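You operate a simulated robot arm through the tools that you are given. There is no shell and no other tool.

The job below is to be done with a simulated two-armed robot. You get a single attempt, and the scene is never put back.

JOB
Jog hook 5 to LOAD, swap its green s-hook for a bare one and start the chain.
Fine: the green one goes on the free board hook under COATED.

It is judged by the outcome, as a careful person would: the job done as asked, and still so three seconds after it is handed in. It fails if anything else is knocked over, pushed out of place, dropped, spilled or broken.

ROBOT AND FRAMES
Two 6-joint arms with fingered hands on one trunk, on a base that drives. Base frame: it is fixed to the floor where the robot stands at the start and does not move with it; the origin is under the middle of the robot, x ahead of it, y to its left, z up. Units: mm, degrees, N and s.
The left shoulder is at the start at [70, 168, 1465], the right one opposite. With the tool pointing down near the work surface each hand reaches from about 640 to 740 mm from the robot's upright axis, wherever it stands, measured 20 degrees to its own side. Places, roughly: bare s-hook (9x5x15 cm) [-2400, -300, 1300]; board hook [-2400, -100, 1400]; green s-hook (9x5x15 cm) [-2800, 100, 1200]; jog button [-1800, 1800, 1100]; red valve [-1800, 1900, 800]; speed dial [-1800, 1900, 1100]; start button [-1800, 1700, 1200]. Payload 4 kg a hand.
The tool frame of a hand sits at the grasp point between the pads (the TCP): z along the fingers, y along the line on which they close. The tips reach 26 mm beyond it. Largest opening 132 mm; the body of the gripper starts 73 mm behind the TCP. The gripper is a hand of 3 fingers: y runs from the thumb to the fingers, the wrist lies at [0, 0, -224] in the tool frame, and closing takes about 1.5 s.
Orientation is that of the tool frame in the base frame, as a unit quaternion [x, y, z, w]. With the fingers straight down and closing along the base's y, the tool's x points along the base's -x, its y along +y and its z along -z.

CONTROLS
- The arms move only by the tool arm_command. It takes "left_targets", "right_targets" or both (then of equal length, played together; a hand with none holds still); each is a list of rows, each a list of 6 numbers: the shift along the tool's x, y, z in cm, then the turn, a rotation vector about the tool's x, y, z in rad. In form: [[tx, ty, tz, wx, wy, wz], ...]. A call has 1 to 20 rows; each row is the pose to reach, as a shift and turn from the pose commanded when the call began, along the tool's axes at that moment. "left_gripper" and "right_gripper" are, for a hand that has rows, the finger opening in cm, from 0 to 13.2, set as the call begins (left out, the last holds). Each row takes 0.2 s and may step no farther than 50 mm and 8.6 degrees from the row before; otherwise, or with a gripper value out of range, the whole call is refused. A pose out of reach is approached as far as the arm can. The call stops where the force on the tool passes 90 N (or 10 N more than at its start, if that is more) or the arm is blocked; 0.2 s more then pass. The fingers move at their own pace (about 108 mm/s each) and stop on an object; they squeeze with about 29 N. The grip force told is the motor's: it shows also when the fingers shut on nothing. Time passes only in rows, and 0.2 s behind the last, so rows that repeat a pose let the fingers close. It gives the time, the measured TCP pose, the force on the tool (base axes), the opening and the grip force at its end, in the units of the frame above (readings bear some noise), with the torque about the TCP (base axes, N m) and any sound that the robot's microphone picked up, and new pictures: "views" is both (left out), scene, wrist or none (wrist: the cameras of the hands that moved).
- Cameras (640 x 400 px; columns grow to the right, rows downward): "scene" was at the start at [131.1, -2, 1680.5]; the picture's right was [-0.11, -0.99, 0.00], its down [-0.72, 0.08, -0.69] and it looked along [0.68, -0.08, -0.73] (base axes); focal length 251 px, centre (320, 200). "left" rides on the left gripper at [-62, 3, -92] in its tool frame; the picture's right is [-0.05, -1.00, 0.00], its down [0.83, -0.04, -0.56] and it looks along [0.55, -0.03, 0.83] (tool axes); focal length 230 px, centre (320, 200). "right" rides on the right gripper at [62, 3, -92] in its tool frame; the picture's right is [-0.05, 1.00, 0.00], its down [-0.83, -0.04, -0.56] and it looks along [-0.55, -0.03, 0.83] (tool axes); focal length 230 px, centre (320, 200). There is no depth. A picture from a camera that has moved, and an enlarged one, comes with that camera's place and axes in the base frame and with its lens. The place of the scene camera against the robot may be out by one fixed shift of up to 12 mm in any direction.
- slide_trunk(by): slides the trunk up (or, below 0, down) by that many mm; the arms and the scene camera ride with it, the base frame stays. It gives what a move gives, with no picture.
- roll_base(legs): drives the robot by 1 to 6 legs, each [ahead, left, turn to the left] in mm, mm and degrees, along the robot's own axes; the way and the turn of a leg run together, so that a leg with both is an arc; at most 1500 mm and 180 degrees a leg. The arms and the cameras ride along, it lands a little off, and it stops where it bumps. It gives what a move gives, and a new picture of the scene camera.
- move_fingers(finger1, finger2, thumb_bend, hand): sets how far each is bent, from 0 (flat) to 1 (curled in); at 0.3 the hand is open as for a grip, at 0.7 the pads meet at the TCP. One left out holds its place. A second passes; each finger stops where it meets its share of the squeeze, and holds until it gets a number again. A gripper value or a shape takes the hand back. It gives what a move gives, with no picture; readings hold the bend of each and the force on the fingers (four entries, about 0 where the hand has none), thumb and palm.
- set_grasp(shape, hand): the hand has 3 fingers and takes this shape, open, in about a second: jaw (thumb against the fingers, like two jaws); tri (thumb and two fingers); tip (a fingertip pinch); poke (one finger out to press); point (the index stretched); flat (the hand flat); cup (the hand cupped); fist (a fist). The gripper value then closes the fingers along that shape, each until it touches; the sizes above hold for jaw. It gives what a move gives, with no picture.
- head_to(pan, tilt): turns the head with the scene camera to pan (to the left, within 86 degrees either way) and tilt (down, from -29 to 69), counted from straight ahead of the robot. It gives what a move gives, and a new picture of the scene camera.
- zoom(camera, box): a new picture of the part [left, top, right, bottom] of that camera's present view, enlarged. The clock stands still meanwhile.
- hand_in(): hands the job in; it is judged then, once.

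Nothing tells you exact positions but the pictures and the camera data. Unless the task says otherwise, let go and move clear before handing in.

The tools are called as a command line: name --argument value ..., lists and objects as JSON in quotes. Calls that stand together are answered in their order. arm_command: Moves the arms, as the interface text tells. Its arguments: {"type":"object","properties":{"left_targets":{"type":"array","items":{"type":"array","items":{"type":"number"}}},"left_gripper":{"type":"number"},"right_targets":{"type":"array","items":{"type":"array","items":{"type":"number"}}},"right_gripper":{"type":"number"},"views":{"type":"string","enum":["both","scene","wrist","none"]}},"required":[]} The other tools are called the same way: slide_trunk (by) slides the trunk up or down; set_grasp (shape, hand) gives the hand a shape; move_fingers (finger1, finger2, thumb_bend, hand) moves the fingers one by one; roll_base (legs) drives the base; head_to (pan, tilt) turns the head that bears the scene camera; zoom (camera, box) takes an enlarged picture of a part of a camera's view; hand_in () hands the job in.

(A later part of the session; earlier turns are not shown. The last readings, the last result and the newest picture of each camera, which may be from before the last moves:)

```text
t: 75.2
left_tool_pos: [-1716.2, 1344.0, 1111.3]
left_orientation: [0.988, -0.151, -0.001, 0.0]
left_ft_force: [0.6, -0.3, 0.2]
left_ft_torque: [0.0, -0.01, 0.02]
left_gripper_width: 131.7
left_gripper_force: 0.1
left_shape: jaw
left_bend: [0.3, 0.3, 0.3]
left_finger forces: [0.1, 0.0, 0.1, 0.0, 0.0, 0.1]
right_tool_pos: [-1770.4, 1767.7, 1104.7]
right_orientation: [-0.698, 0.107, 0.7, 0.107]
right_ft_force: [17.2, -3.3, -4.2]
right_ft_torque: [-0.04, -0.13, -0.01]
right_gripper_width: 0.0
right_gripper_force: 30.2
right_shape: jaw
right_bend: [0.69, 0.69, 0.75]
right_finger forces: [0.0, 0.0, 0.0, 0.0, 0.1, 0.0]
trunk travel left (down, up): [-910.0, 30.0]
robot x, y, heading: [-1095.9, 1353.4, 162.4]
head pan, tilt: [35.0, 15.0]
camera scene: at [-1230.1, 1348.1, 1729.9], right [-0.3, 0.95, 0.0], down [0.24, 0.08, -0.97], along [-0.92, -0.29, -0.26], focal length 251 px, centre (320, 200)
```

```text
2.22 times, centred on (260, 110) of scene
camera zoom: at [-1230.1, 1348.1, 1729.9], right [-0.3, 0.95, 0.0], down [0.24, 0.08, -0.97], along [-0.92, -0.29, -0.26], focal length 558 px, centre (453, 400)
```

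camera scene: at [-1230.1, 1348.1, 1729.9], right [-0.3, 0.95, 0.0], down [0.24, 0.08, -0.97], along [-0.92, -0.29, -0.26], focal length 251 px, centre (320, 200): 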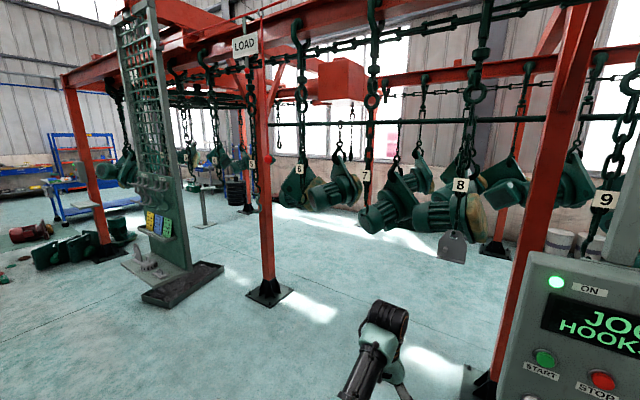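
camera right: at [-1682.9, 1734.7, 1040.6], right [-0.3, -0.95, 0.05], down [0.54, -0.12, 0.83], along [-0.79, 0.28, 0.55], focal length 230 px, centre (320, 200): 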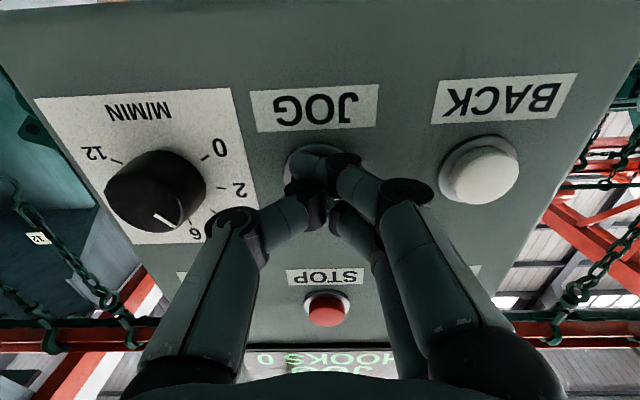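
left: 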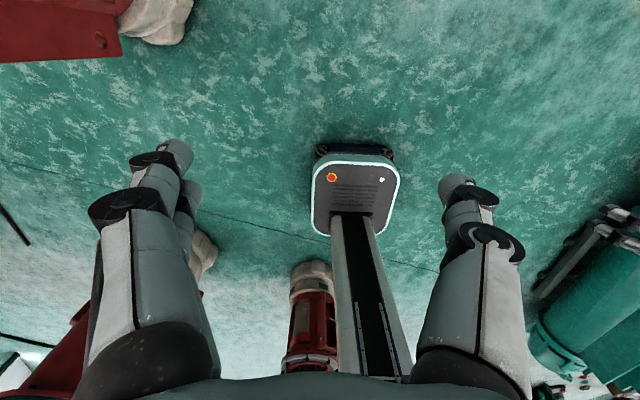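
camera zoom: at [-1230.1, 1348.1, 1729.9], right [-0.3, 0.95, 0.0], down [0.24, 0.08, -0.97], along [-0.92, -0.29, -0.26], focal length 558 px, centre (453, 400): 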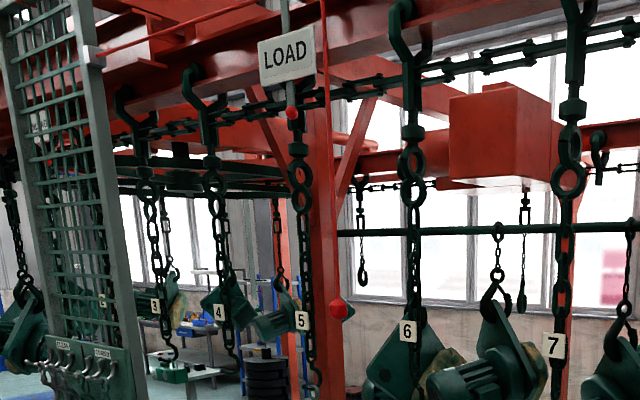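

Hook 5 is about 110 mm short of LOAD by the pointer comparison. Holding one more second, then measuring.

arm_command --right_targets '[[0, 0, 0, 0, 0, 0], [0, 0, 0, 0, 0, 0], [0, 0, 0, 0, 0, 0], [0, 0, 0, 0, 0, 0]]' --views "scene"

zoom --camera "scene" --box '[170, 20, 350, 200]'

```text
t: 76.2
left_tool_pos: [-1715.9, 1344.7, 1111.2]
left_orientation: [0.988, -0.152, -0.002, 0.001]
left_ft_force: [-0.4, -0.3, 0.0]
left_ft_torque: [0.01, 0.02, -0.02]
left_gripper_width: 131.7
left_gripper_force: 0.0
left_shape: jaw
left_bend: [0.3, 0.3, 0.3]
left_finger forces: [0.1, 0.1, 0.0, 0.0, 0.0, 0.1]
right_tool_pos: [-1772.3, 1767.1, 1106.4]
right_orientation: [-0.698, 0.108, 0.7, 0.108]
right_ft_force: [18.0, -3.7, -3.7]
right_ft_torque: [-0.04, -0.15, 0.02]
right_gripper_width: 0.1
right_gripper_force: 28.9
right_shape: jaw
right_bend: [0.69, 0.69, 0.75]
right_finger forces: [0.0, 0.0, 0.0, 0.0, 0.0, 0.1]
trunk travel left (down, up): [-910.0, 30.0]
robot x, y, heading: [-1101.5, 1354.0, 162.5]
head pan, tilt: [35.0, 15.0]
camera scene: at [-1230.1, 1348.1, 1729.9], right [-0.3, 0.95, 0.0], down [0.24, 0.08, -0.97], along [-0.92, -0.29, -0.26], focal length 251 px, centre (320, 200)
```

scene: 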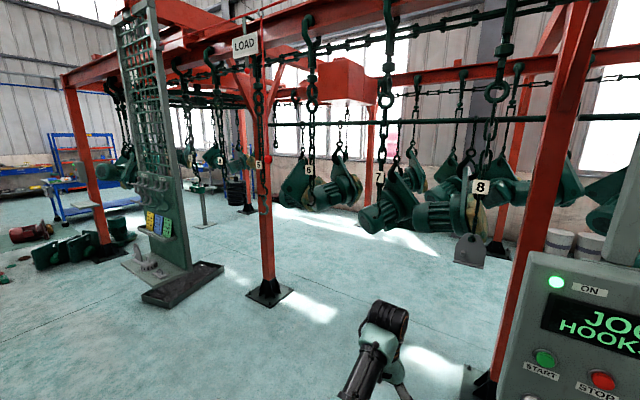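

```text
2.22 times, centred on (260, 110) of scene
camera zoom: at [-1230.1, 1348.1, 1729.9], right [-0.3, 0.95, 0.0], down [0.24, 0.08, -0.97], along [-0.92, -0.29, -0.26], focal length 558 px, centre (453, 400)
```

zoom: 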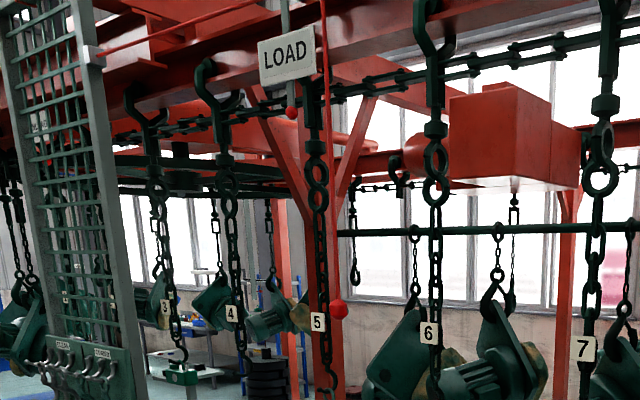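

About 40 mm left. I'll hold 0.4 s more and then back off.

arm_command --right_targets '[[0, 0, 0, 0, 0, 0], [0, 0, 0, 0, 0, 0], [0, 0, -2.5, 0, 0, 0], [0, 0, -5.0, 0, 0, 0], [0, 0, -5.0, 0, 0, 0], [0, 0, -5.0, 0, 0, 0], [0, 0, -5.0, 0, 0, 0]]' --views "scene"

zoom --camera "scene" --box '[170, 20, 350, 200]'

zoom --camera "right" --box '[0, 0, 640, 400]'

```text
t: 77.8
left_tool_pos: [-1718.2, 1344.6, 1110.4]
left_orientation: [0.988, -0.152, 0.0, 0.001]
left_ft_force: [-0.2, -0.2, 0.0]
left_ft_torque: [-0.02, 0.03, 0.01]
left_gripper_width: 131.9
left_gripper_force: 0.0
left_shape: jaw
left_bend: [0.3, 0.3, 0.3]
left_finger forces: [0.0, 0.0, 0.0, 0.1, 0.0, 0.0]
right_tool_pos: [-1725.1, 1751.9, 1101.8]
right_orientation: [0.699, -0.108, -0.698, -0.108]
right_ft_force: [-0.2, -0.4, -1.0]
right_ft_torque: [-0.04, 0.03, 0.0]
right_gripper_width: 0.0
right_gripper_force: 28.7
right_shape: jaw
right_bend: [0.68, 0.68, 0.74]
right_finger forces: [0.1, 0.1, 0.0, 0.0, 0.0, 0.0]
trunk travel left (down, up): [-910.0, 30.0]
robot x, y, heading: [-1097.1, 1355.2, 162.7]
head pan, tilt: [35.0, 15.0]
camera scene: at [-1233.6, 1348.4, 1729.6], right [-0.3, 0.95, 0.0], down [0.25, 0.08, -0.97], along [-0.92, -0.29, -0.26], focal length 251 px, centre (320, 200)
```

scene: 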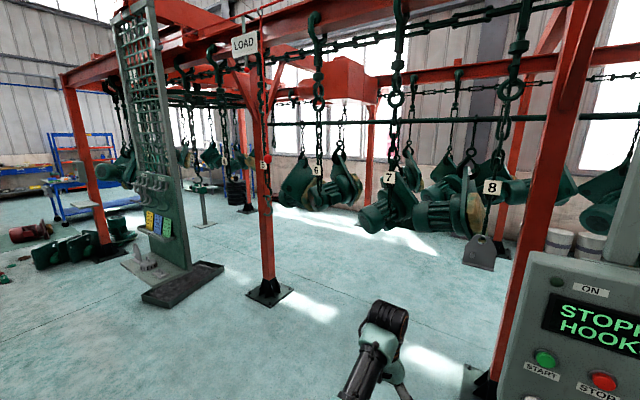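

```text
2.22 times, centred on (260, 110) of scene
camera zoom: at [-1233.6, 1348.4, 1729.6], right [-0.3, 0.95, 0.0], down [0.25, 0.08, -0.97], along [-0.92, -0.29, -0.26], focal length 558 px, centre (453, 400)
```

zoom: 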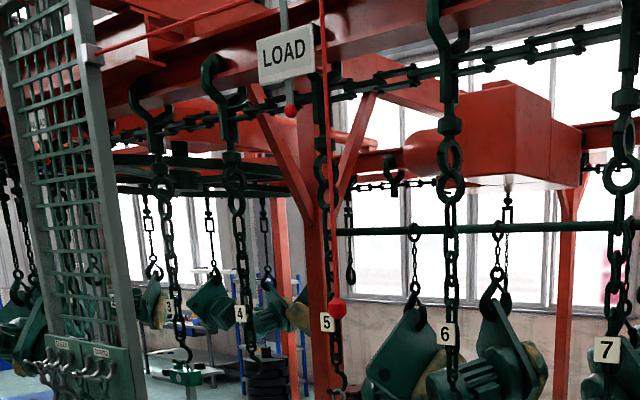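

```text
1.00 times, centred on (320, 200) of right (not enlarged: the box is as wide or as high as the picture)
camera zoom: at [-1636.8, 1719.5, 1039.6], right [-0.3, -0.95, 0.05], down [0.54, -0.12, 0.83], along [-0.78, 0.28, 0.56], focal length 230 px, centre (320, 200)
```

zoom: 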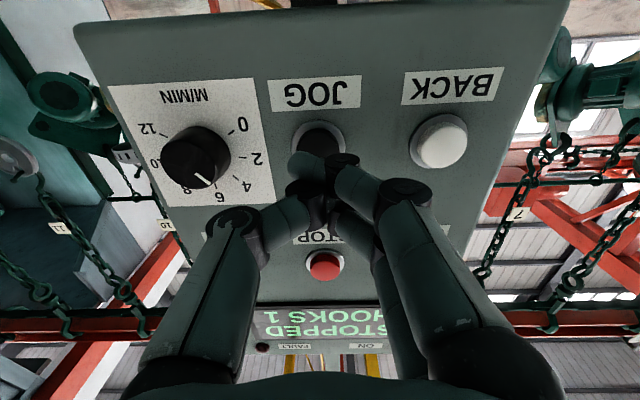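

Hook 5 now sits where hook 6 was, at LOAD; the display says STOPPED / HOOKS 1. I'll pull the right hand back from the panel and fold it down to its start posture before driving off.

arm_command --right_targets '[[0, 0, -4, 0, 0, 0], [0, 0, -8, 0, 0, 0], [0, 0, -12, 0, 0, 0], [-1, 0, -12.5, 0, 0.131, 0], [-1, 0, -12.5, 0, 0.262, 0], [-1, 0, -12.5, 0, 0.393, 0], [-1, 0, -12.5, 0, 0.524, 0], [-1, 0, -12.5, 0, 0.654, 0], [-1, 0, -12.5, 0, 0.785, 0], [-1, 0, -12.5, 0, 0.916, 0], [-1, 0, -12.5, 0, 1.047, 0], [-1, 0, -12.5, 0, 1.178, 0], [-1, 0, -12.5, 0, 1.309, 0], [-1, 0, -12.5, 0, 1.44, 0], [-1, 0, -12.5, 0, 1.5708, 0]]' --views "scene"

head_to --pan 0 --tilt 45

```text
t: 81.0
left_tool_pos: [-1720.3, 1345.2, 1109.8]
left_orientation: [0.988, -0.151, 0.0, 0.001]
left_ft_force: [0.1, 0.5, 0.2]
left_ft_torque: [0.02, -0.01, -0.01]
left_gripper_width: 131.6
left_gripper_force: 0.1
left_shape: jaw
left_bend: [0.3, 0.3, 0.3]
left_finger forces: [0.0, 0.0, 0.0, 0.1, 0.0, 0.0]
right_tool_pos: [-1608.9, 1717.5, 1112.5]
right_orientation: [0.988, -0.151, 0.002, 0.0]
right_ft_force: [1.3, -0.8, -0.9]
right_ft_torque: [0.01, -0.04, 0.02]
right_gripper_width: 0.0
right_gripper_force: 28.5
right_shape: jaw
right_bend: [0.68, 0.68, 0.74]
right_finger forces: [0.0, 0.0, 0.0, 0.0, 0.0, 0.1]
trunk travel left (down, up): [-910.0, 30.0]
robot x, y, heading: [-1101.0, 1356.2, 162.4]
head pan, tilt: [35.0, 15.0]
camera scene: at [-1236.2, 1349.2, 1729.3], right [-0.3, 0.95, 0.0], down [0.25, 0.08, -0.97], along [-0.92, -0.29, -0.26], focal length 251 px, centre (320, 200)
```

scene: 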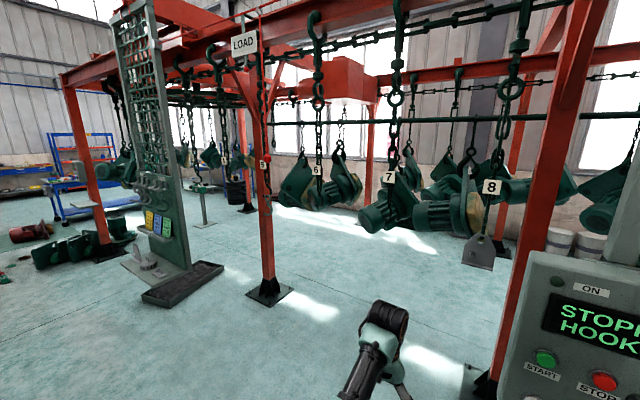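

```text
t: 82.0
left_tool_pos: [-1718.2, 1344.1, 1108.8]
left_orientation: [0.988, -0.151, 0.0, 0.0]
left_ft_force: [-0.4, 0.3, 0.6]
left_ft_torque: [-0.01, 0.0, -0.03]
left_gripper_width: 131.7
left_gripper_force: 0.1
left_shape: jaw
left_bend: [0.3, 0.3, 0.3]
left_finger forces: [0.1, 0.0, 0.0, 0.0, 0.0, 0.0]
right_tool_pos: [-1608.3, 1716.5, 1113.5]
right_orientation: [0.989, -0.151, 0.0, 0.0]
right_ft_force: [-0.6, -0.3, 0.0]
right_ft_torque: [0.02, -0.01, 0.0]
right_gripper_width: 0.0
right_gripper_force: 29.2
right_shape: jaw
right_bend: [0.68, 0.68, 0.74]
right_finger forces: [0.0, 0.0, 0.1, 0.0, 0.0, 0.0]
trunk travel left (down, up): [-910.0, 30.0]
robot x, y, heading: [-1097.1, 1356.0, 162.2]
head pan, tilt: [0.0, 45.0]
camera scene: at [-1223.1, 1401.2, 1682.8], right [0.3, 0.95, 0.0], down [0.67, -0.21, -0.71], along [-0.68, 0.21, -0.71], focal length 251 px, centre (320, 200)
```

scene: 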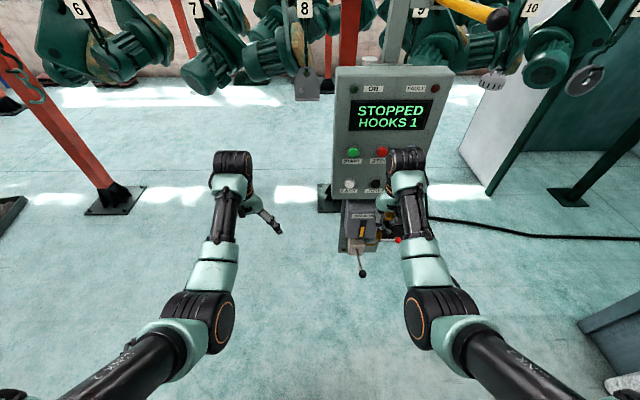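

Both arms are down and clear. Now I'll drive along the line to in front of LOAD, staying well back from the chain and clear of the red motor.

roll_base --legs '[[0, 400, 0], [250, 650, 0]]'

head_to --pan 0 --tilt 10

zoom --camera "scene" --box '[240, 120, 400, 320]'

```text
t: 87.9
left_tool_pos: [-2284.3, 436.5, 1110.3]
left_orientation: [0.987, -0.16, 0.0, 0.0]
left_ft_force: [-0.7, 0.3, 0.8]
left_ft_torque: [0.03, 0.02, -0.01]
left_gripper_width: 131.9
left_gripper_force: 0.0
left_shape: jaw
left_bend: [0.3, 0.3, 0.3]
left_finger forces: [0.1, 0.0, 0.1, 0.0, 0.1, 0.0]
right_tool_pos: [-2166.2, 805.5, 1114.7]
right_orientation: [0.987, -0.159, 0.0, 0.0]
right_ft_force: [0.4, 0.4, -1.0]
right_ft_torque: [-0.02, 0.02, 0.0]
right_gripper_width: 0.1
right_gripper_force: 29.3
right_shape: jaw
right_bend: [0.68, 0.68, 0.74]
right_finger forces: [0.1, 0.0, 0.0, 0.1, 0.0, 0.0]
trunk travel left (down, up): [-910.0, 30.0]
robot x, y, heading: [-1664.3, 434.1, 161.6]
head pan, tilt: [0.0, 45.0]
camera scene: at [-1787.6, 484.7, 1682.7], right [0.32, 0.95, 0.0], down [0.67, -0.22, -0.71], along [-0.67, 0.22, -0.71], focal length 251 px, centre (320, 200)
```

scene: 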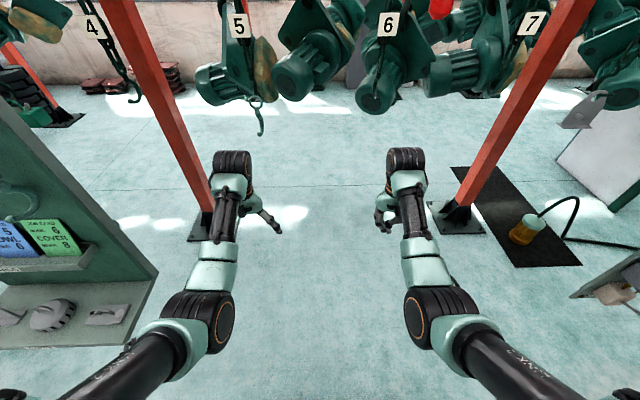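

```text
t: 88.9
left_tool_pos: [-2285.6, 435.5, 1109.6]
left_orientation: [0.987, -0.161, 0.001, 0.0]
left_ft_force: [0.4, 0.0, -0.4]
left_ft_torque: [-0.02, 0.0, -0.03]
left_gripper_width: 131.7
left_gripper_force: 0.1
left_shape: jaw
left_bend: [0.3, 0.3, 0.3]
left_finger forces: [0.0, 0.0, 0.0, 0.0, 0.0, 0.0]
right_tool_pos: [-2167.5, 804.6, 1113.1]
right_orientation: [0.987, -0.16, 0.0, 0.0]
right_ft_force: [0.9, -0.6, 0.2]
right_ft_torque: [-0.01, -0.02, -0.01]
right_gripper_width: 0.0
right_gripper_force: 29.6
right_shape: jaw
right_bend: [0.68, 0.68, 0.74]
right_finger forces: [0.0, 0.1, 0.0, 0.0, 0.0, 0.0]
trunk travel left (down, up): [-910.0, 30.0]
robot x, y, heading: [-1665.2, 435.1, 161.5]
head pan, tilt: [0.0, 10.0]
camera scene: at [-1799.6, 487.3, 1737.5], right [0.32, 0.95, 0.0], down [0.17, -0.06, -0.98], along [-0.93, 0.31, -0.17], focal length 251 px, centre (320, 200)
```

scene: 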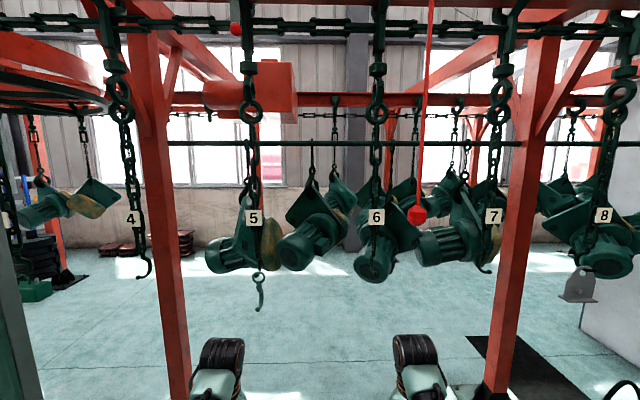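

```text
2.00 times, centred on (320, 220) of scene
camera zoom: at [-1799.6, 487.3, 1737.5], right [0.32, 0.95, 0.0], down [0.17, -0.06, -0.98], along [-0.93, 0.31, -0.17], focal length 502 px, centre (320, 160)
```

zoom: 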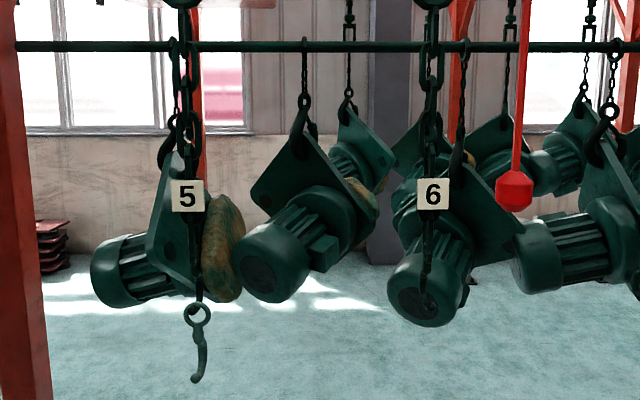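

Hook 5 is right ahead, its green s-hook hanging by its ring at the chain's end. Zooming tightly on it and on hook 4's empty end for comparison.

zoom --camera "scene" --box '[225, 200, 295, 320]'

zoom --camera "scene" --box '[100, 180, 180, 290]'

zoom --camera "scene" --box '[200, 0, 320, 130]'

```text
3.33 times, centred on (260, 260) of scene
camera zoom: at [-1799.6, 487.3, 1737.5], right [0.32, 0.95, 0.0], down [0.17, -0.06, -0.98], along [-0.93, 0.31, -0.17], focal length 837 px, centre (520, 0)
```

zoom: 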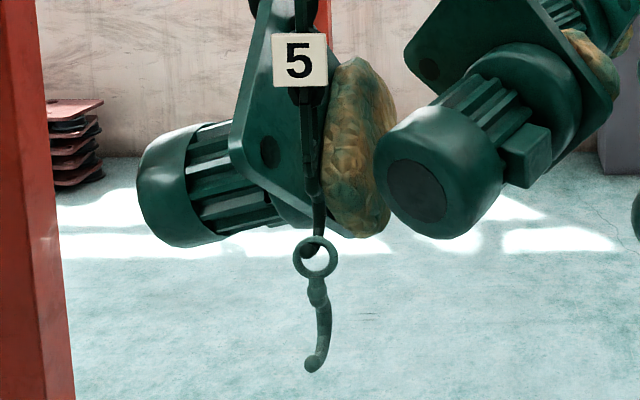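

```text
3.64 times, centred on (140, 235) of scene
camera zoom: at [-1799.6, 487.3, 1737.5], right [0.32, 0.95, 0.0], down [0.17, -0.06, -0.98], along [-0.93, 0.31, -0.17], focal length 914 px, centre (974, 73)
```

zoom: 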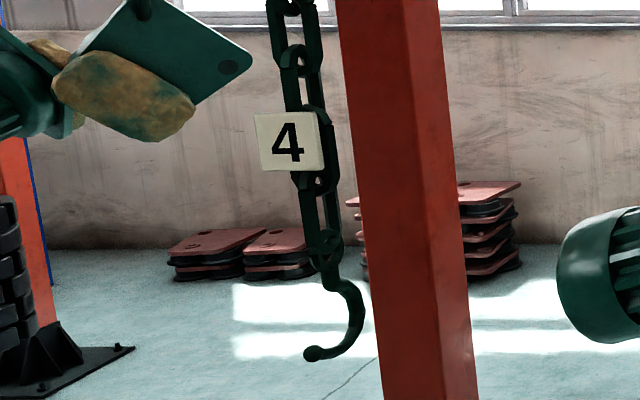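

```text
3.08 times, centred on (260, 65) of scene
camera zoom: at [-1799.6, 487.3, 1737.5], right [0.32, 0.95, 0.0], down [0.17, -0.06, -0.98], along [-0.93, 0.31, -0.17], focal length 773 px, centre (505, 615)
```

zoom: 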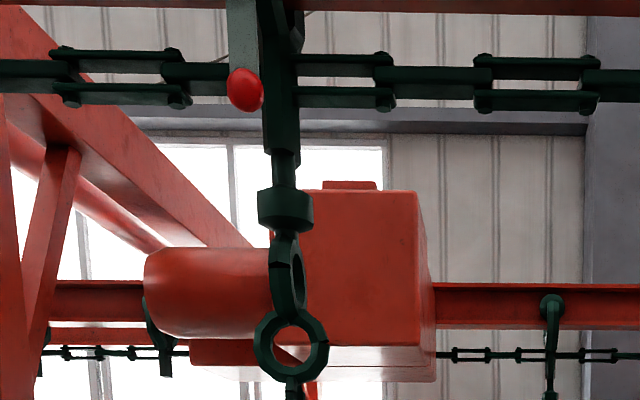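

The J-end of each hook chain opens towards me, with the s-hook's ring facing me, so it comes off with a small lift and a pull towards the robot. I'll point the left hand (camera on top) forward, open, at neck height, before approaching.

arm_command --left_targets '[[-0.9, 0, -1.4, 0, -0.131, 0], [-1.8, 0, -2.8, 0, -0.262, 0], [-2.7, 0, -4.2, 0, -0.393, 0], [-3.6, 0, -5.6, 0, -0.524, 0], [-4.5, 0, -7.0, 0, -0.654, 0], [-5.4, 0, -8.4, 0, -0.785, 0], [-6.3, 0, -9.8, 0, -0.916, 0], [-7.2, 0, -11.2, 0, -1.047, 0], [-8.1, 0, -12.6, 0, -1.178, 0], [-9.0, 0, -14.0, 0, -1.309, 0], [-9.9, 0, -15.4, 0, -1.44, 0], [-10.8, 0, -16.8, 0, -1.5708, 0]]' --views "both"

```text
t: 91.5
left_tool_pos: [-2389.0, 468.4, 1279.0]
left_orientation: [-0.697, 0.113, 0.699, 0.113]
left_ft_force: [1.0, 0.4, -0.5]
left_ft_torque: [-0.02, 0.01, 0.04]
left_gripper_width: 131.8
left_gripper_force: 0.1
left_shape: jaw
left_bend: [0.3, 0.3, 0.3]
left_finger forces: [0.0, 0.1, 0.0, 0.1, 0.1, 0.0]
right_tool_pos: [-2169.4, 805.5, 1114.7]
right_orientation: [0.987, -0.16, 0.0, 0.0]
right_ft_force: [-0.9, -0.6, 0.8]
right_ft_torque: [0.0, -0.01, -0.02]
right_gripper_width: 0.0
right_gripper_force: 28.9
right_shape: jaw
right_bend: [0.68, 0.68, 0.74]
right_finger forces: [0.1, 0.0, 0.0, 0.0, 0.1, 0.0]
trunk travel left (down, up): [-910.0, 30.0]
robot x, y, heading: [-1664.2, 435.6, 161.6]
head pan, tilt: [0.0, 10.0]
camera scene: at [-1800.1, 487.1, 1737.6], right [0.32, 0.95, 0.0], down [0.17, -0.05, -0.98], along [-0.93, 0.31, -0.17], focal length 251 px, centre (320, 200)
camera left: at [-2301.0, 437.0, 1341.4], right [0.32, 0.95, 0.05], down [0.54, -0.13, -0.83], along [-0.78, 0.29, -0.55], focal length 230 px, centre (320, 200)
```

scene: 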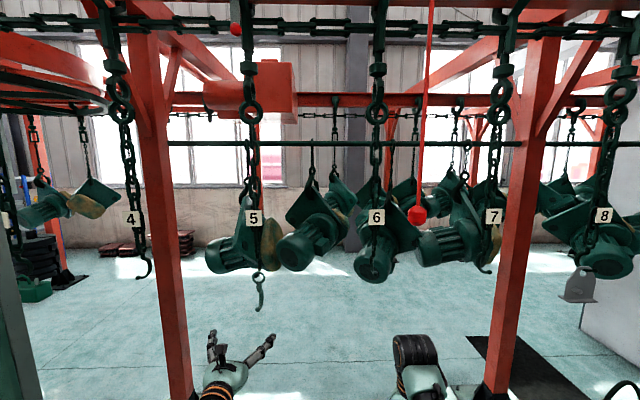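
left: 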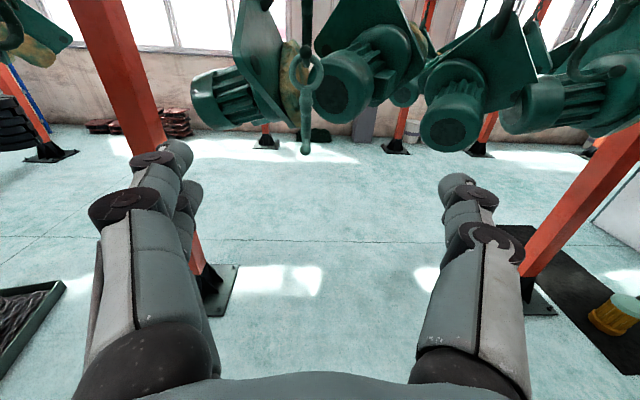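

The ring triangulates to about (-2680, 541, 1307), neck just below at z≈1271. I'll drive forward ~190 mm and left ~20 mm to bring the open left hand about 110 mm short of it.

roll_base --legs '[[190, 22, 0.8]]'

zoom --camera "left" --box '[0, 0, 640, 400]'

head_to --pan 15 --tilt 30

zoom --camera "scene" --box '[270, 120, 400, 320]'

```text
t: 93.1
left_tool_pos: [-2569.8, 494.2, 1282.1]
left_orientation: [-0.698, 0.109, 0.7, 0.108]
left_ft_force: [0.2, 0.4, 0.2]
left_ft_torque: [0.02, -0.01, -0.04]
left_gripper_width: 131.8
left_gripper_force: 0.0
left_shape: jaw
left_bend: [0.3, 0.3, 0.3]
left_finger forces: [0.0, 0.0, 0.1, 0.1, 0.0, 0.0]
right_tool_pos: [-2356.0, 834.6, 1115.5]
right_orientation: [0.988, -0.153, -0.002, 0.001]
right_ft_force: [-0.6, 0.3, -0.3]
right_ft_torque: [-0.02, 0.01, -0.01]
right_gripper_width: 0.0
right_gripper_force: 28.8
right_shape: jaw
right_bend: [0.68, 0.68, 0.74]
right_finger forces: [0.0, 0.0, 0.1, 0.0, 0.0, 0.0]
trunk travel left (down, up): [-910.0, 30.0]
robot x, y, heading: [-1848.8, 469.7, 162.4]
head pan, tilt: [0.0, 10.0]
camera scene: at [-1980.3, 521.0, 1738.2], right [0.3, 0.95, 0.0], down [0.16, -0.05, -0.99], along [-0.94, 0.3, -0.17], focal length 251 px, centre (320, 200)
```

scene: 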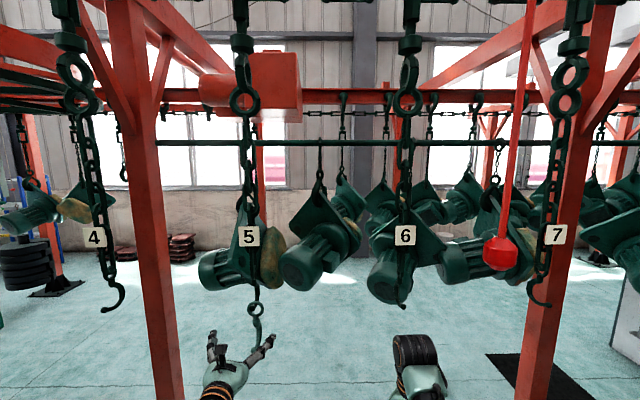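

```text
1.00 times, centred on (320, 200) of left (not enlarged: the box is as wide or as high as the picture)
camera zoom: at [-2482.0, 463.7, 1343.6], right [0.3, 0.95, 0.05], down [0.54, -0.13, -0.83], along [-0.79, 0.28, -0.55], focal length 230 px, centre (320, 200)
```

zoom: 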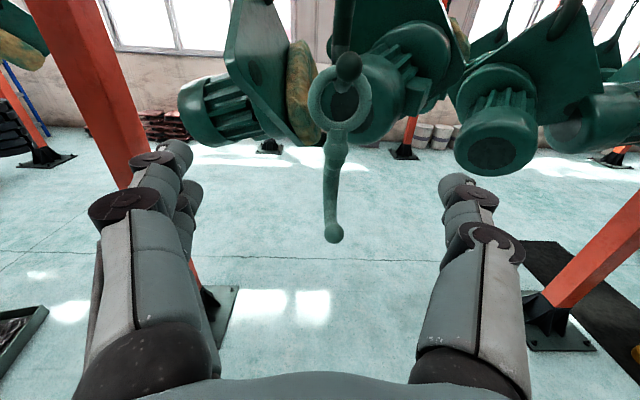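

```text
t: 93.9
left_tool_pos: [-2575.5, 495.6, 1278.8]
left_orientation: [0.699, -0.108, -0.698, -0.107]
left_ft_force: [-1.0, -0.4, -0.3]
left_ft_torque: [0.03, 0.03, 0.04]
left_gripper_width: 132.0
left_gripper_force: 0.1
left_shape: jaw
left_bend: [0.3, 0.3, 0.3]
left_finger forces: [0.1, 0.0, 0.1, 0.0, 0.0, 0.1]
right_tool_pos: [-2360.0, 833.9, 1113.3]
right_orientation: [0.988, -0.153, 0.001, 0.0]
right_ft_force: [-0.2, 0.3, 0.3]
right_ft_torque: [0.03, 0.03, 0.02]
right_gripper_width: 0.0
right_gripper_force: 28.8
right_shape: jaw
right_bend: [0.68, 0.68, 0.74]
right_finger forces: [0.0, 0.1, 0.1, 0.0, 0.0, 0.0]
trunk travel left (down, up): [-910.0, 30.0]
robot x, y, heading: [-1850.4, 471.6, 162.3]
head pan, tilt: [15.0, 30.0]
camera scene: at [-1989.0, 498.4, 1705.2], right [0.05, 1.0, 0.0], down [0.5, -0.02, -0.87], along [-0.86, 0.04, -0.5], focal length 251 px, centre (320, 200)
```

scene: 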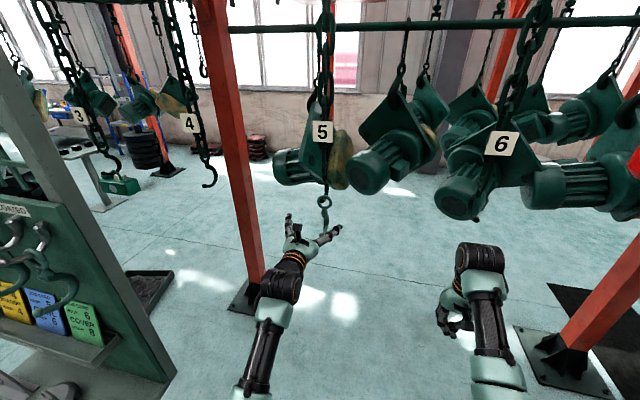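

```text
2.00 times, centred on (335, 220) of scene
camera zoom: at [-1989.0, 498.4, 1705.2], right [0.05, 1.0, 0.0], down [0.5, -0.02, -0.87], along [-0.86, 0.04, -0.5], focal length 502 px, centre (290, 160)
```

zoom: 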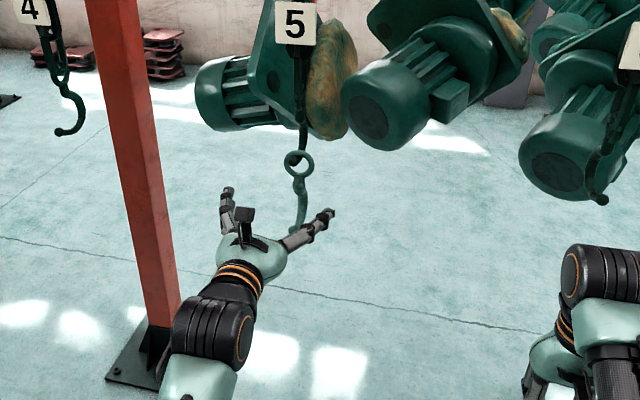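

zoom --camera "left" --box '[260, 0, 420, 100]'

zoom --camera "left" --box '[260, 40, 420, 260]'

zoom --camera "scene" --box '[300, 170, 350, 250]'

zoom --camera "scene" --box '[150, 100, 230, 200]'

```text
4.00 times, centred on (340, 50) of left
camera zoom: at [-2487.3, 464.7, 1340.7], right [0.3, 0.95, 0.05], down [0.54, -0.13, -0.83], along [-0.78, 0.28, -0.56], focal length 920 px, centre (240, 800)
```

zoom: 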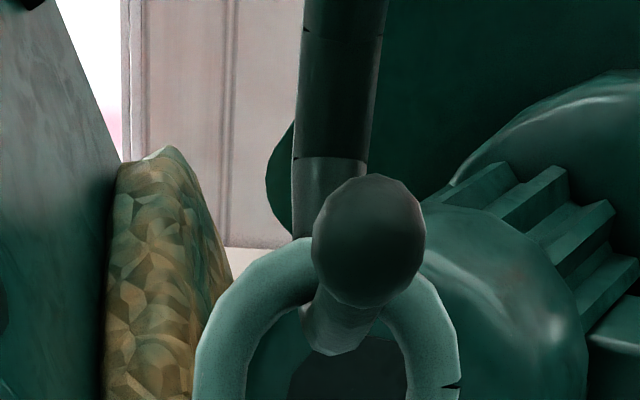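

```text
1.82 times, centred on (340, 150) of left
camera zoom: at [-2487.3, 464.7, 1340.7], right [0.3, 0.95, 0.05], down [0.54, -0.13, -0.83], along [-0.78, 0.28, -0.56], focal length 418 px, centre (284, 291)
```

zoom: 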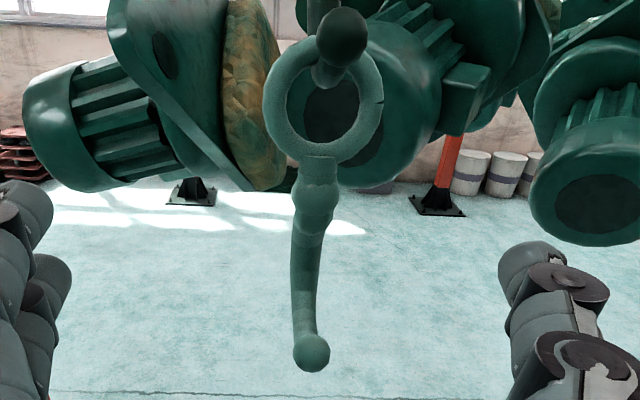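

```text
5.00 times, centred on (325, 210) of scene
camera zoom: at [-1989.0, 498.4, 1705.2], right [0.05, 1.0, 0.0], down [0.5, -0.02, -0.87], along [-0.86, 0.04, -0.5], focal length 1256 px, centre (295, 150)
```

zoom: 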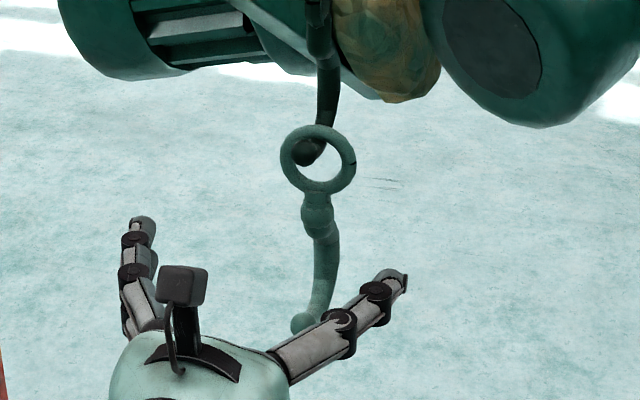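

```text
4.00 times, centred on (190, 150) of scene
camera zoom: at [-1989.0, 498.4, 1705.2], right [0.05, 1.0, 0.0], down [0.5, -0.02, -0.87], along [-0.86, 0.04, -0.5], focal length 1005 px, centre (840, 400)
```

zoom: 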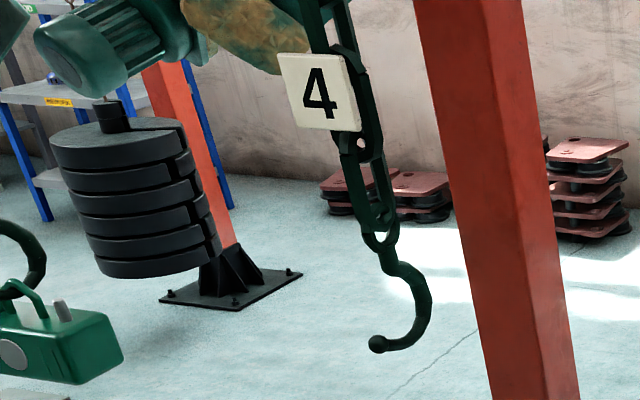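

zoom --camera "scene" --box '[0, 190, 130, 350]'

head_to --pan 45 --tilt 25

zoom --camera "scene" --box '[130, 160, 290, 320]'

```text
2.50 times, centred on (65, 270) of scene
camera zoom: at [-1989.0, 498.4, 1705.2], right [0.05, 1.0, 0.0], down [0.5, -0.02, -0.87], along [-0.86, 0.04, -0.5], focal length 628 px, centre (958, 25)
```

zoom: 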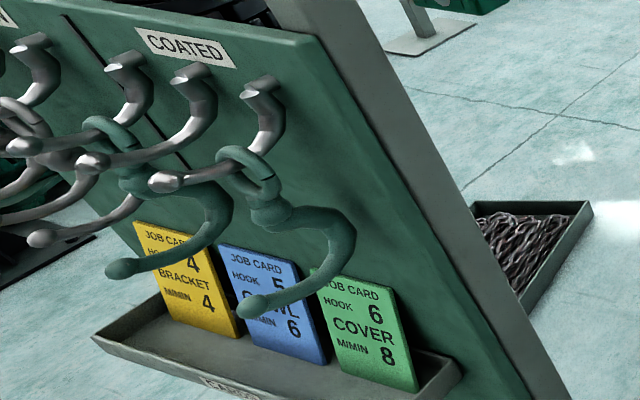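

```text
t: 94.9
left_tool_pos: [-2573.5, 493.6, 1278.9]
left_orientation: [-0.699, 0.109, 0.699, 0.108]
left_ft_force: [0.8, -0.3, -0.7]
left_ft_torque: [0.0, -0.03, 0.0]
left_gripper_width: 131.9
left_gripper_force: 0.2
left_shape: jaw
left_bend: [0.3, 0.3, 0.3]
left_finger forces: [0.1, 0.0, 0.1, 0.0, 0.0, 0.0]
right_tool_pos: [-2358.1, 833.9, 1112.6]
right_orientation: [0.988, -0.152, 0.0, 0.0]
right_ft_force: [-0.2, 0.1, 0.1]
right_ft_torque: [-0.02, 0.03, -0.01]
right_gripper_width: 0.1
right_gripper_force: 29.3
right_shape: jaw
right_bend: [0.68, 0.68, 0.74]
right_finger forces: [0.0, 0.1, 0.0, 0.1, 0.0, 0.0]
trunk travel left (down, up): [-910.0, 30.0]
robot x, y, heading: [-1849.0, 472.6, 162.5]
head pan, tilt: [45.0, 25.0]
camera scene: at [-1978.5, 451.5, 1713.3], right [-0.46, 0.89, 0.0], down [0.38, 0.19, -0.91], along [-0.8, -0.42, -0.42], focal length 251 px, centre (320, 200)
```

scene: 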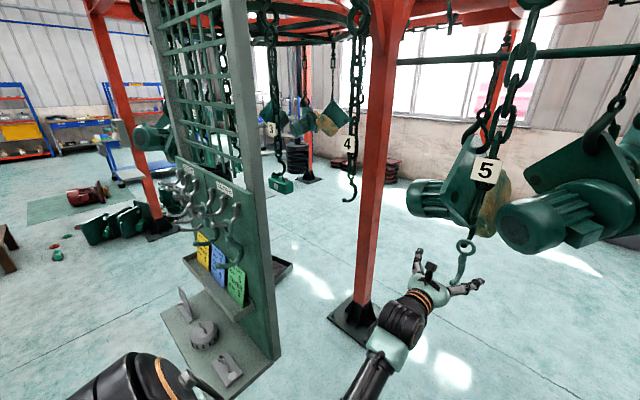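

```text
2.50 times, centred on (210, 240) of scene
camera zoom: at [-1978.5, 451.5, 1713.3], right [-0.46, 0.89, 0.0], down [0.38, 0.19, -0.91], along [-0.8, -0.42, -0.42], focal length 628 px, centre (595, 100)
```

zoom: 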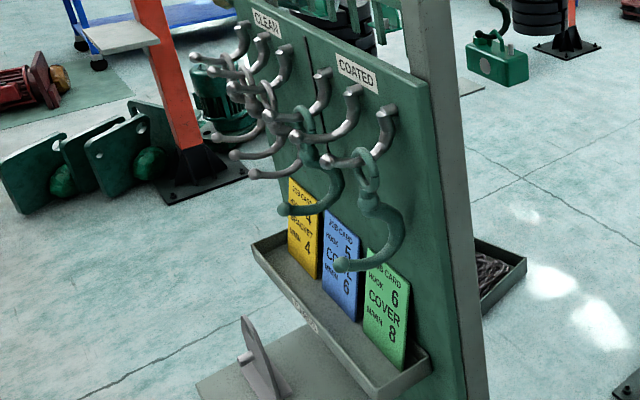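

Now the shapes are clear: each s-hook is a ring over a J whose tip points towards the viewer, and the board pegs and chain ends are the same kind of J. I'll bring the open hand to the s-hook's neck just below the ring, stopping short first.

arm_command --left_targets '[[1.35, -0.9, 2.5, 0, 0, 0], [2.7, -1.75, 5, 0, 0, 0], [2.7, -1.75, 8, 0, 0, 0]]' --views "both"

```text
t: 95.7
left_tool_pos: [-2646.9, 536.5, 1250.4]
left_orientation: [-0.698, 0.108, 0.699, 0.108]
left_ft_force: [0.8, -0.3, 0.0]
left_ft_torque: [0.04, 0.03, 0.02]
left_gripper_width: 132.0
left_gripper_force: 0.0
left_shape: jaw
left_bend: [0.3, 0.3, 0.3]
left_finger forces: [0.1, 0.0, 0.0, 0.0, 0.1, 0.0]
right_tool_pos: [-2359.3, 833.5, 1113.3]
right_orientation: [0.988, -0.152, 0.001, 0.0]
right_ft_force: [0.3, 0.7, -0.1]
right_ft_torque: [-0.02, -0.03, 0.03]
right_gripper_width: 0.3
right_gripper_force: 28.9
right_shape: jaw
right_bend: [0.68, 0.68, 0.74]
right_finger forces: [0.0, 0.0, 0.0, 0.0, 0.0, 0.0]
trunk travel left (down, up): [-910.0, 30.0]
robot x, y, heading: [-1852.6, 470.0, 162.3]
head pan, tilt: [45.0, 25.0]
camera scene: at [-1980.2, 451.5, 1713.1], right [-0.46, 0.89, 0.0], down [0.38, 0.19, -0.91], along [-0.8, -0.42, -0.42], focal length 251 px, centre (320, 200)
camera left: at [-2559.1, 505.6, 1313.6], right [0.3, 0.95, 0.05], down [0.54, -0.13, -0.83], along [-0.78, 0.28, -0.55], focal length 230 px, centre (320, 200)
```

scene: 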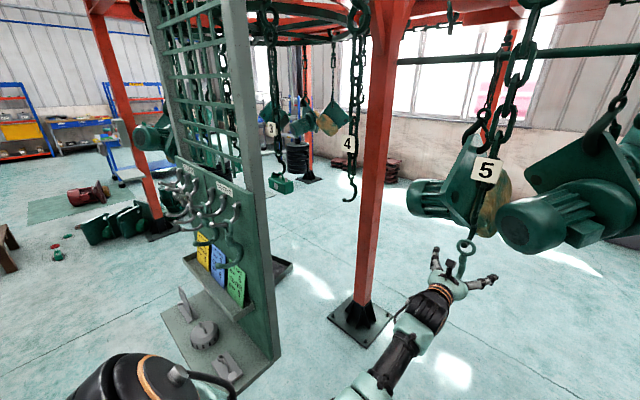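
left: 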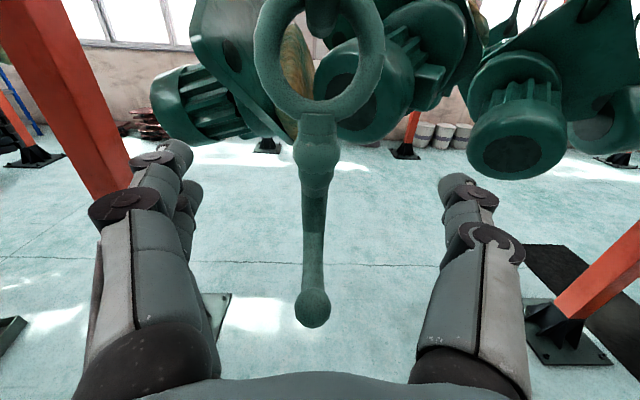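

Well centred. Advancing the last ~45 mm to bring the neck between the pads.

arm_command --left_targets '[[0, 0.05, 2.3, 0, 0, 0], [0, 0.1, 4.5, 0, 0, 0]]' --views "both"

zoom --camera "scene" --box '[400, 190, 530, 320]'

```text
t: 96.3
left_tool_pos: [-2691.7, 548.6, 1250.5]
left_orientation: [0.699, -0.108, -0.698, -0.107]
left_ft_force: [-0.8, 0.0, 0.9]
left_ft_torque: [-0.01, -0.01, 0.01]
left_gripper_width: 131.9
left_gripper_force: 0.0
left_shape: jaw
left_bend: [0.3, 0.3, 0.3]
left_finger forces: [0.0, 0.1, 0.0, 0.0, 0.1, 0.1]
right_tool_pos: [-2359.8, 834.4, 1112.8]
right_orientation: [0.988, -0.153, 0.001, 0.0]
right_ft_force: [0.0, 0.3, -0.4]
right_ft_torque: [-0.02, 0.01, 0.02]
right_gripper_width: 0.0
right_gripper_force: 29.3
right_shape: jaw
right_bend: [0.68, 0.68, 0.74]
right_finger forces: [0.0, 0.1, 0.0, 0.0, 0.0, 0.0]
trunk travel left (down, up): [-910.0, 30.0]
robot x, y, heading: [-1848.1, 473.8, 162.4]
head pan, tilt: [45.0, 25.0]
camera scene: at [-1981.3, 451.9, 1713.0], right [-0.46, 0.89, 0.0], down [0.38, 0.19, -0.91], along [-0.8, -0.42, -0.42], focal length 251 px, centre (320, 200)
camera left: at [-2604.1, 518.6, 1312.9], right [0.3, 0.95, 0.05], down [0.54, -0.13, -0.83], along [-0.78, 0.28, -0.56], focal length 230 px, centre (320, 200)
```

scene: 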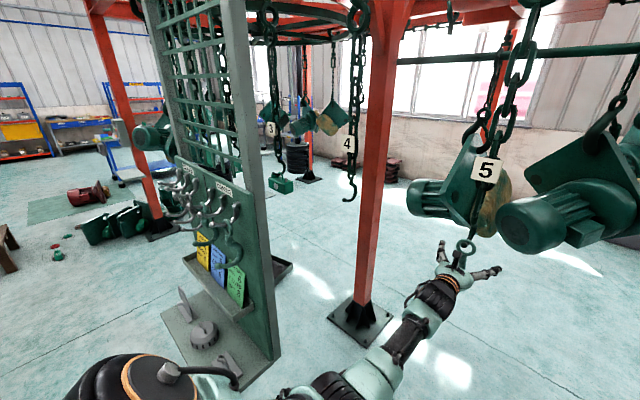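
left: 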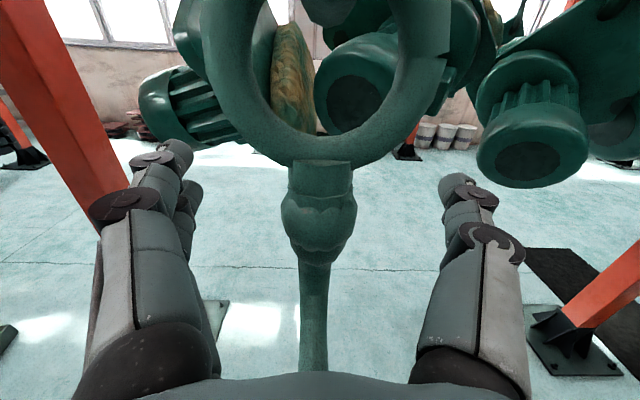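

```text
3.08 times, centred on (465, 255) of scene
camera zoom: at [-1981.3, 451.9, 1713.0], right [-0.46, 0.89, 0.0], down [0.38, 0.19, -0.91], along [-0.8, -0.42, -0.42], focal length 773 px, centre (-126, 31)
```

zoom: 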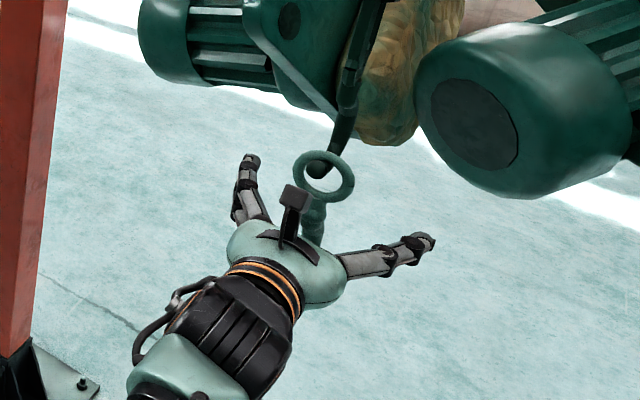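

The bead is actually ~30 mm nearer the palm than planned, so I'll back off 25 mm to put it at the pads, and then close gently.

arm_command --left_targets '[[0, 0, -1.3, 0, 0, 0], [0, 0, -2.5, 0, 0, 0], [0, 0, -2.5, 0, 0, 0]]' --views "wrist"

```text
t: 97.1
left_tool_pos: [-2665.0, 540.2, 1251.6]
left_orientation: [-0.699, 0.108, 0.699, 0.108]
left_ft_force: [-0.3, 0.7, -1.2]
left_ft_torque: [0.01, -0.02, -0.01]
left_gripper_width: 131.9
left_gripper_force: 0.0
left_shape: jaw
left_bend: [0.3, 0.3, 0.3]
left_finger forces: [0.0, 0.0, 0.0, 0.1, 0.0, 0.0]
right_tool_pos: [-2358.9, 833.4, 1114.2]
right_orientation: [0.988, -0.153, 0.0, 0.0]
right_ft_force: [0.0, 0.3, -0.9]
right_ft_torque: [0.0, -0.01, -0.01]
right_gripper_width: 0.0
right_gripper_force: 29.0
right_shape: jaw
right_bend: [0.68, 0.68, 0.74]
right_finger forces: [0.0, 0.1, 0.0, 0.1, 0.0, 0.0]
trunk travel left (down, up): [-910.0, 30.0]
robot x, y, heading: [-1851.1, 470.8, 162.2]
head pan, tilt: [45.0, 25.0]
camera left: at [-2576.7, 510.1, 1314.1], right [0.3, 0.95, 0.05], down [0.54, -0.13, -0.83], along [-0.78, 0.28, -0.55], focal length 230 px, centre (320, 200)
```

left: 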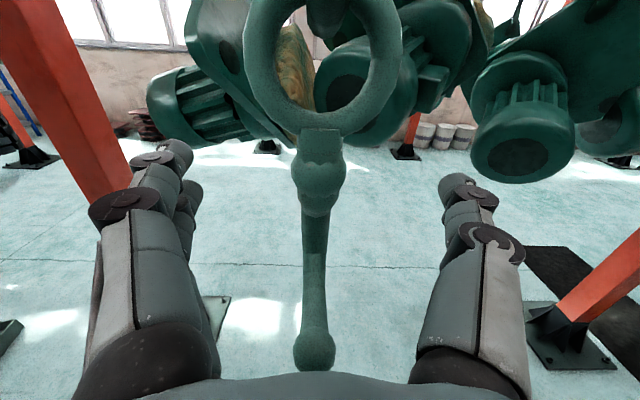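

arm_command --left_targets '[[0, 0, 0, 0, 0, 0], [0, 0, 0, 0, 0, 0], [0, 0, 0, 0, 0, 0], [0, 0, 0, 0, 0, 0], [0, 0, 0, 0, 0, 0], [0, 0, 0, 0, 0, 0], [0, 0, 0, 0, 0, 0], [0, 0, 0, 0, 0, 0]]' --left_gripper 0 --views "both"

zoom --camera "scene" --box '[400, 190, 530, 320]'

```text
t: 98.9
left_tool_pos: [-2663.1, 540.7, 1252.4]
left_orientation: [0.699, -0.108, -0.699, -0.108]
left_ft_force: [-0.5, 0.0, 0.3]
left_ft_torque: [-0.01, -0.02, 0.01]
left_gripper_width: 0.0
left_gripper_force: 29.0
left_shape: jaw
left_bend: [0.64, 0.71, 0.74]
left_finger forces: [0.1, 0.0, 0.1, 0.0, 0.0, 0.1]
right_tool_pos: [-2359.8, 833.6, 1114.2]
right_orientation: [0.988, -0.152, 0.0, 0.001]
right_ft_force: [-0.6, -0.2, 0.5]
right_ft_torque: [0.01, 0.02, -0.01]
right_gripper_width: 0.0
right_gripper_force: 29.2
right_shape: jaw
right_bend: [0.68, 0.68, 0.74]
right_finger forces: [0.0, 0.0, 0.0, 0.0, 0.1, 0.1]
trunk travel left (down, up): [-910.0, 30.0]
robot x, y, heading: [-1852.7, 472.3, 162.6]
head pan, tilt: [45.0, 25.0]
camera scene: at [-1979.0, 451.5, 1713.2], right [-0.46, 0.89, 0.0], down [0.38, 0.19, -0.91], along [-0.8, -0.42, -0.42], focal length 251 px, centre (320, 200)
camera left: at [-2576.6, 510.0, 1314.0], right [0.3, 0.95, 0.05], down [0.54, -0.13, -0.83], along [-0.78, 0.28, -0.55], focal length 230 px, centre (320, 200)
```

scene: 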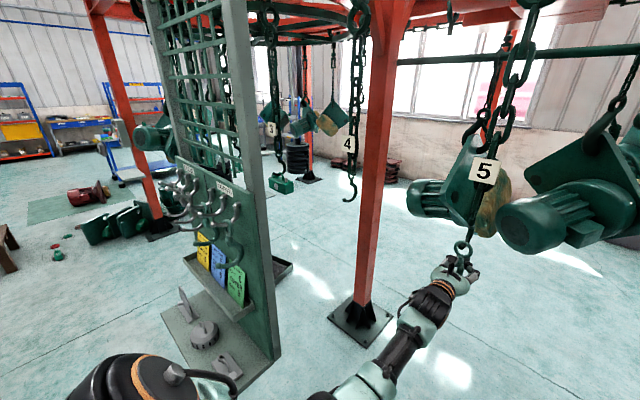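
left: 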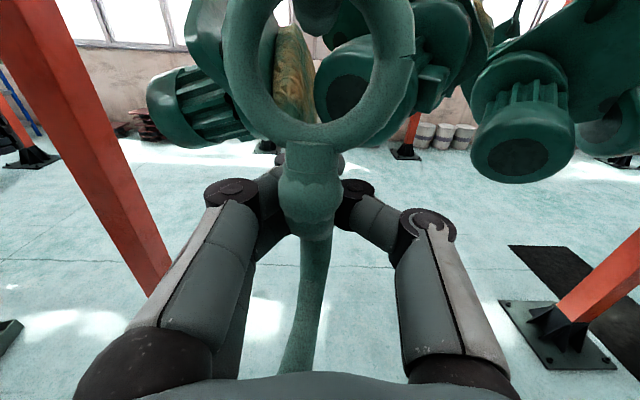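

```text
3.08 times, centred on (465, 255) of scene
camera zoom: at [-1979.0, 451.5, 1713.2], right [-0.46, 0.89, 0.0], down [0.38, 0.19, -0.91], along [-0.8, -0.42, -0.42], focal length 773 px, centre (-126, 31)
```

zoom: 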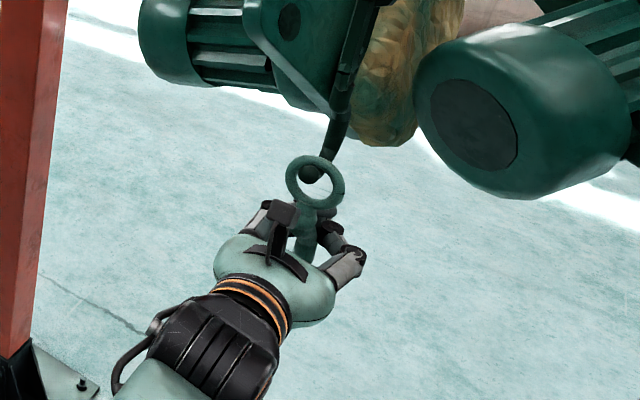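

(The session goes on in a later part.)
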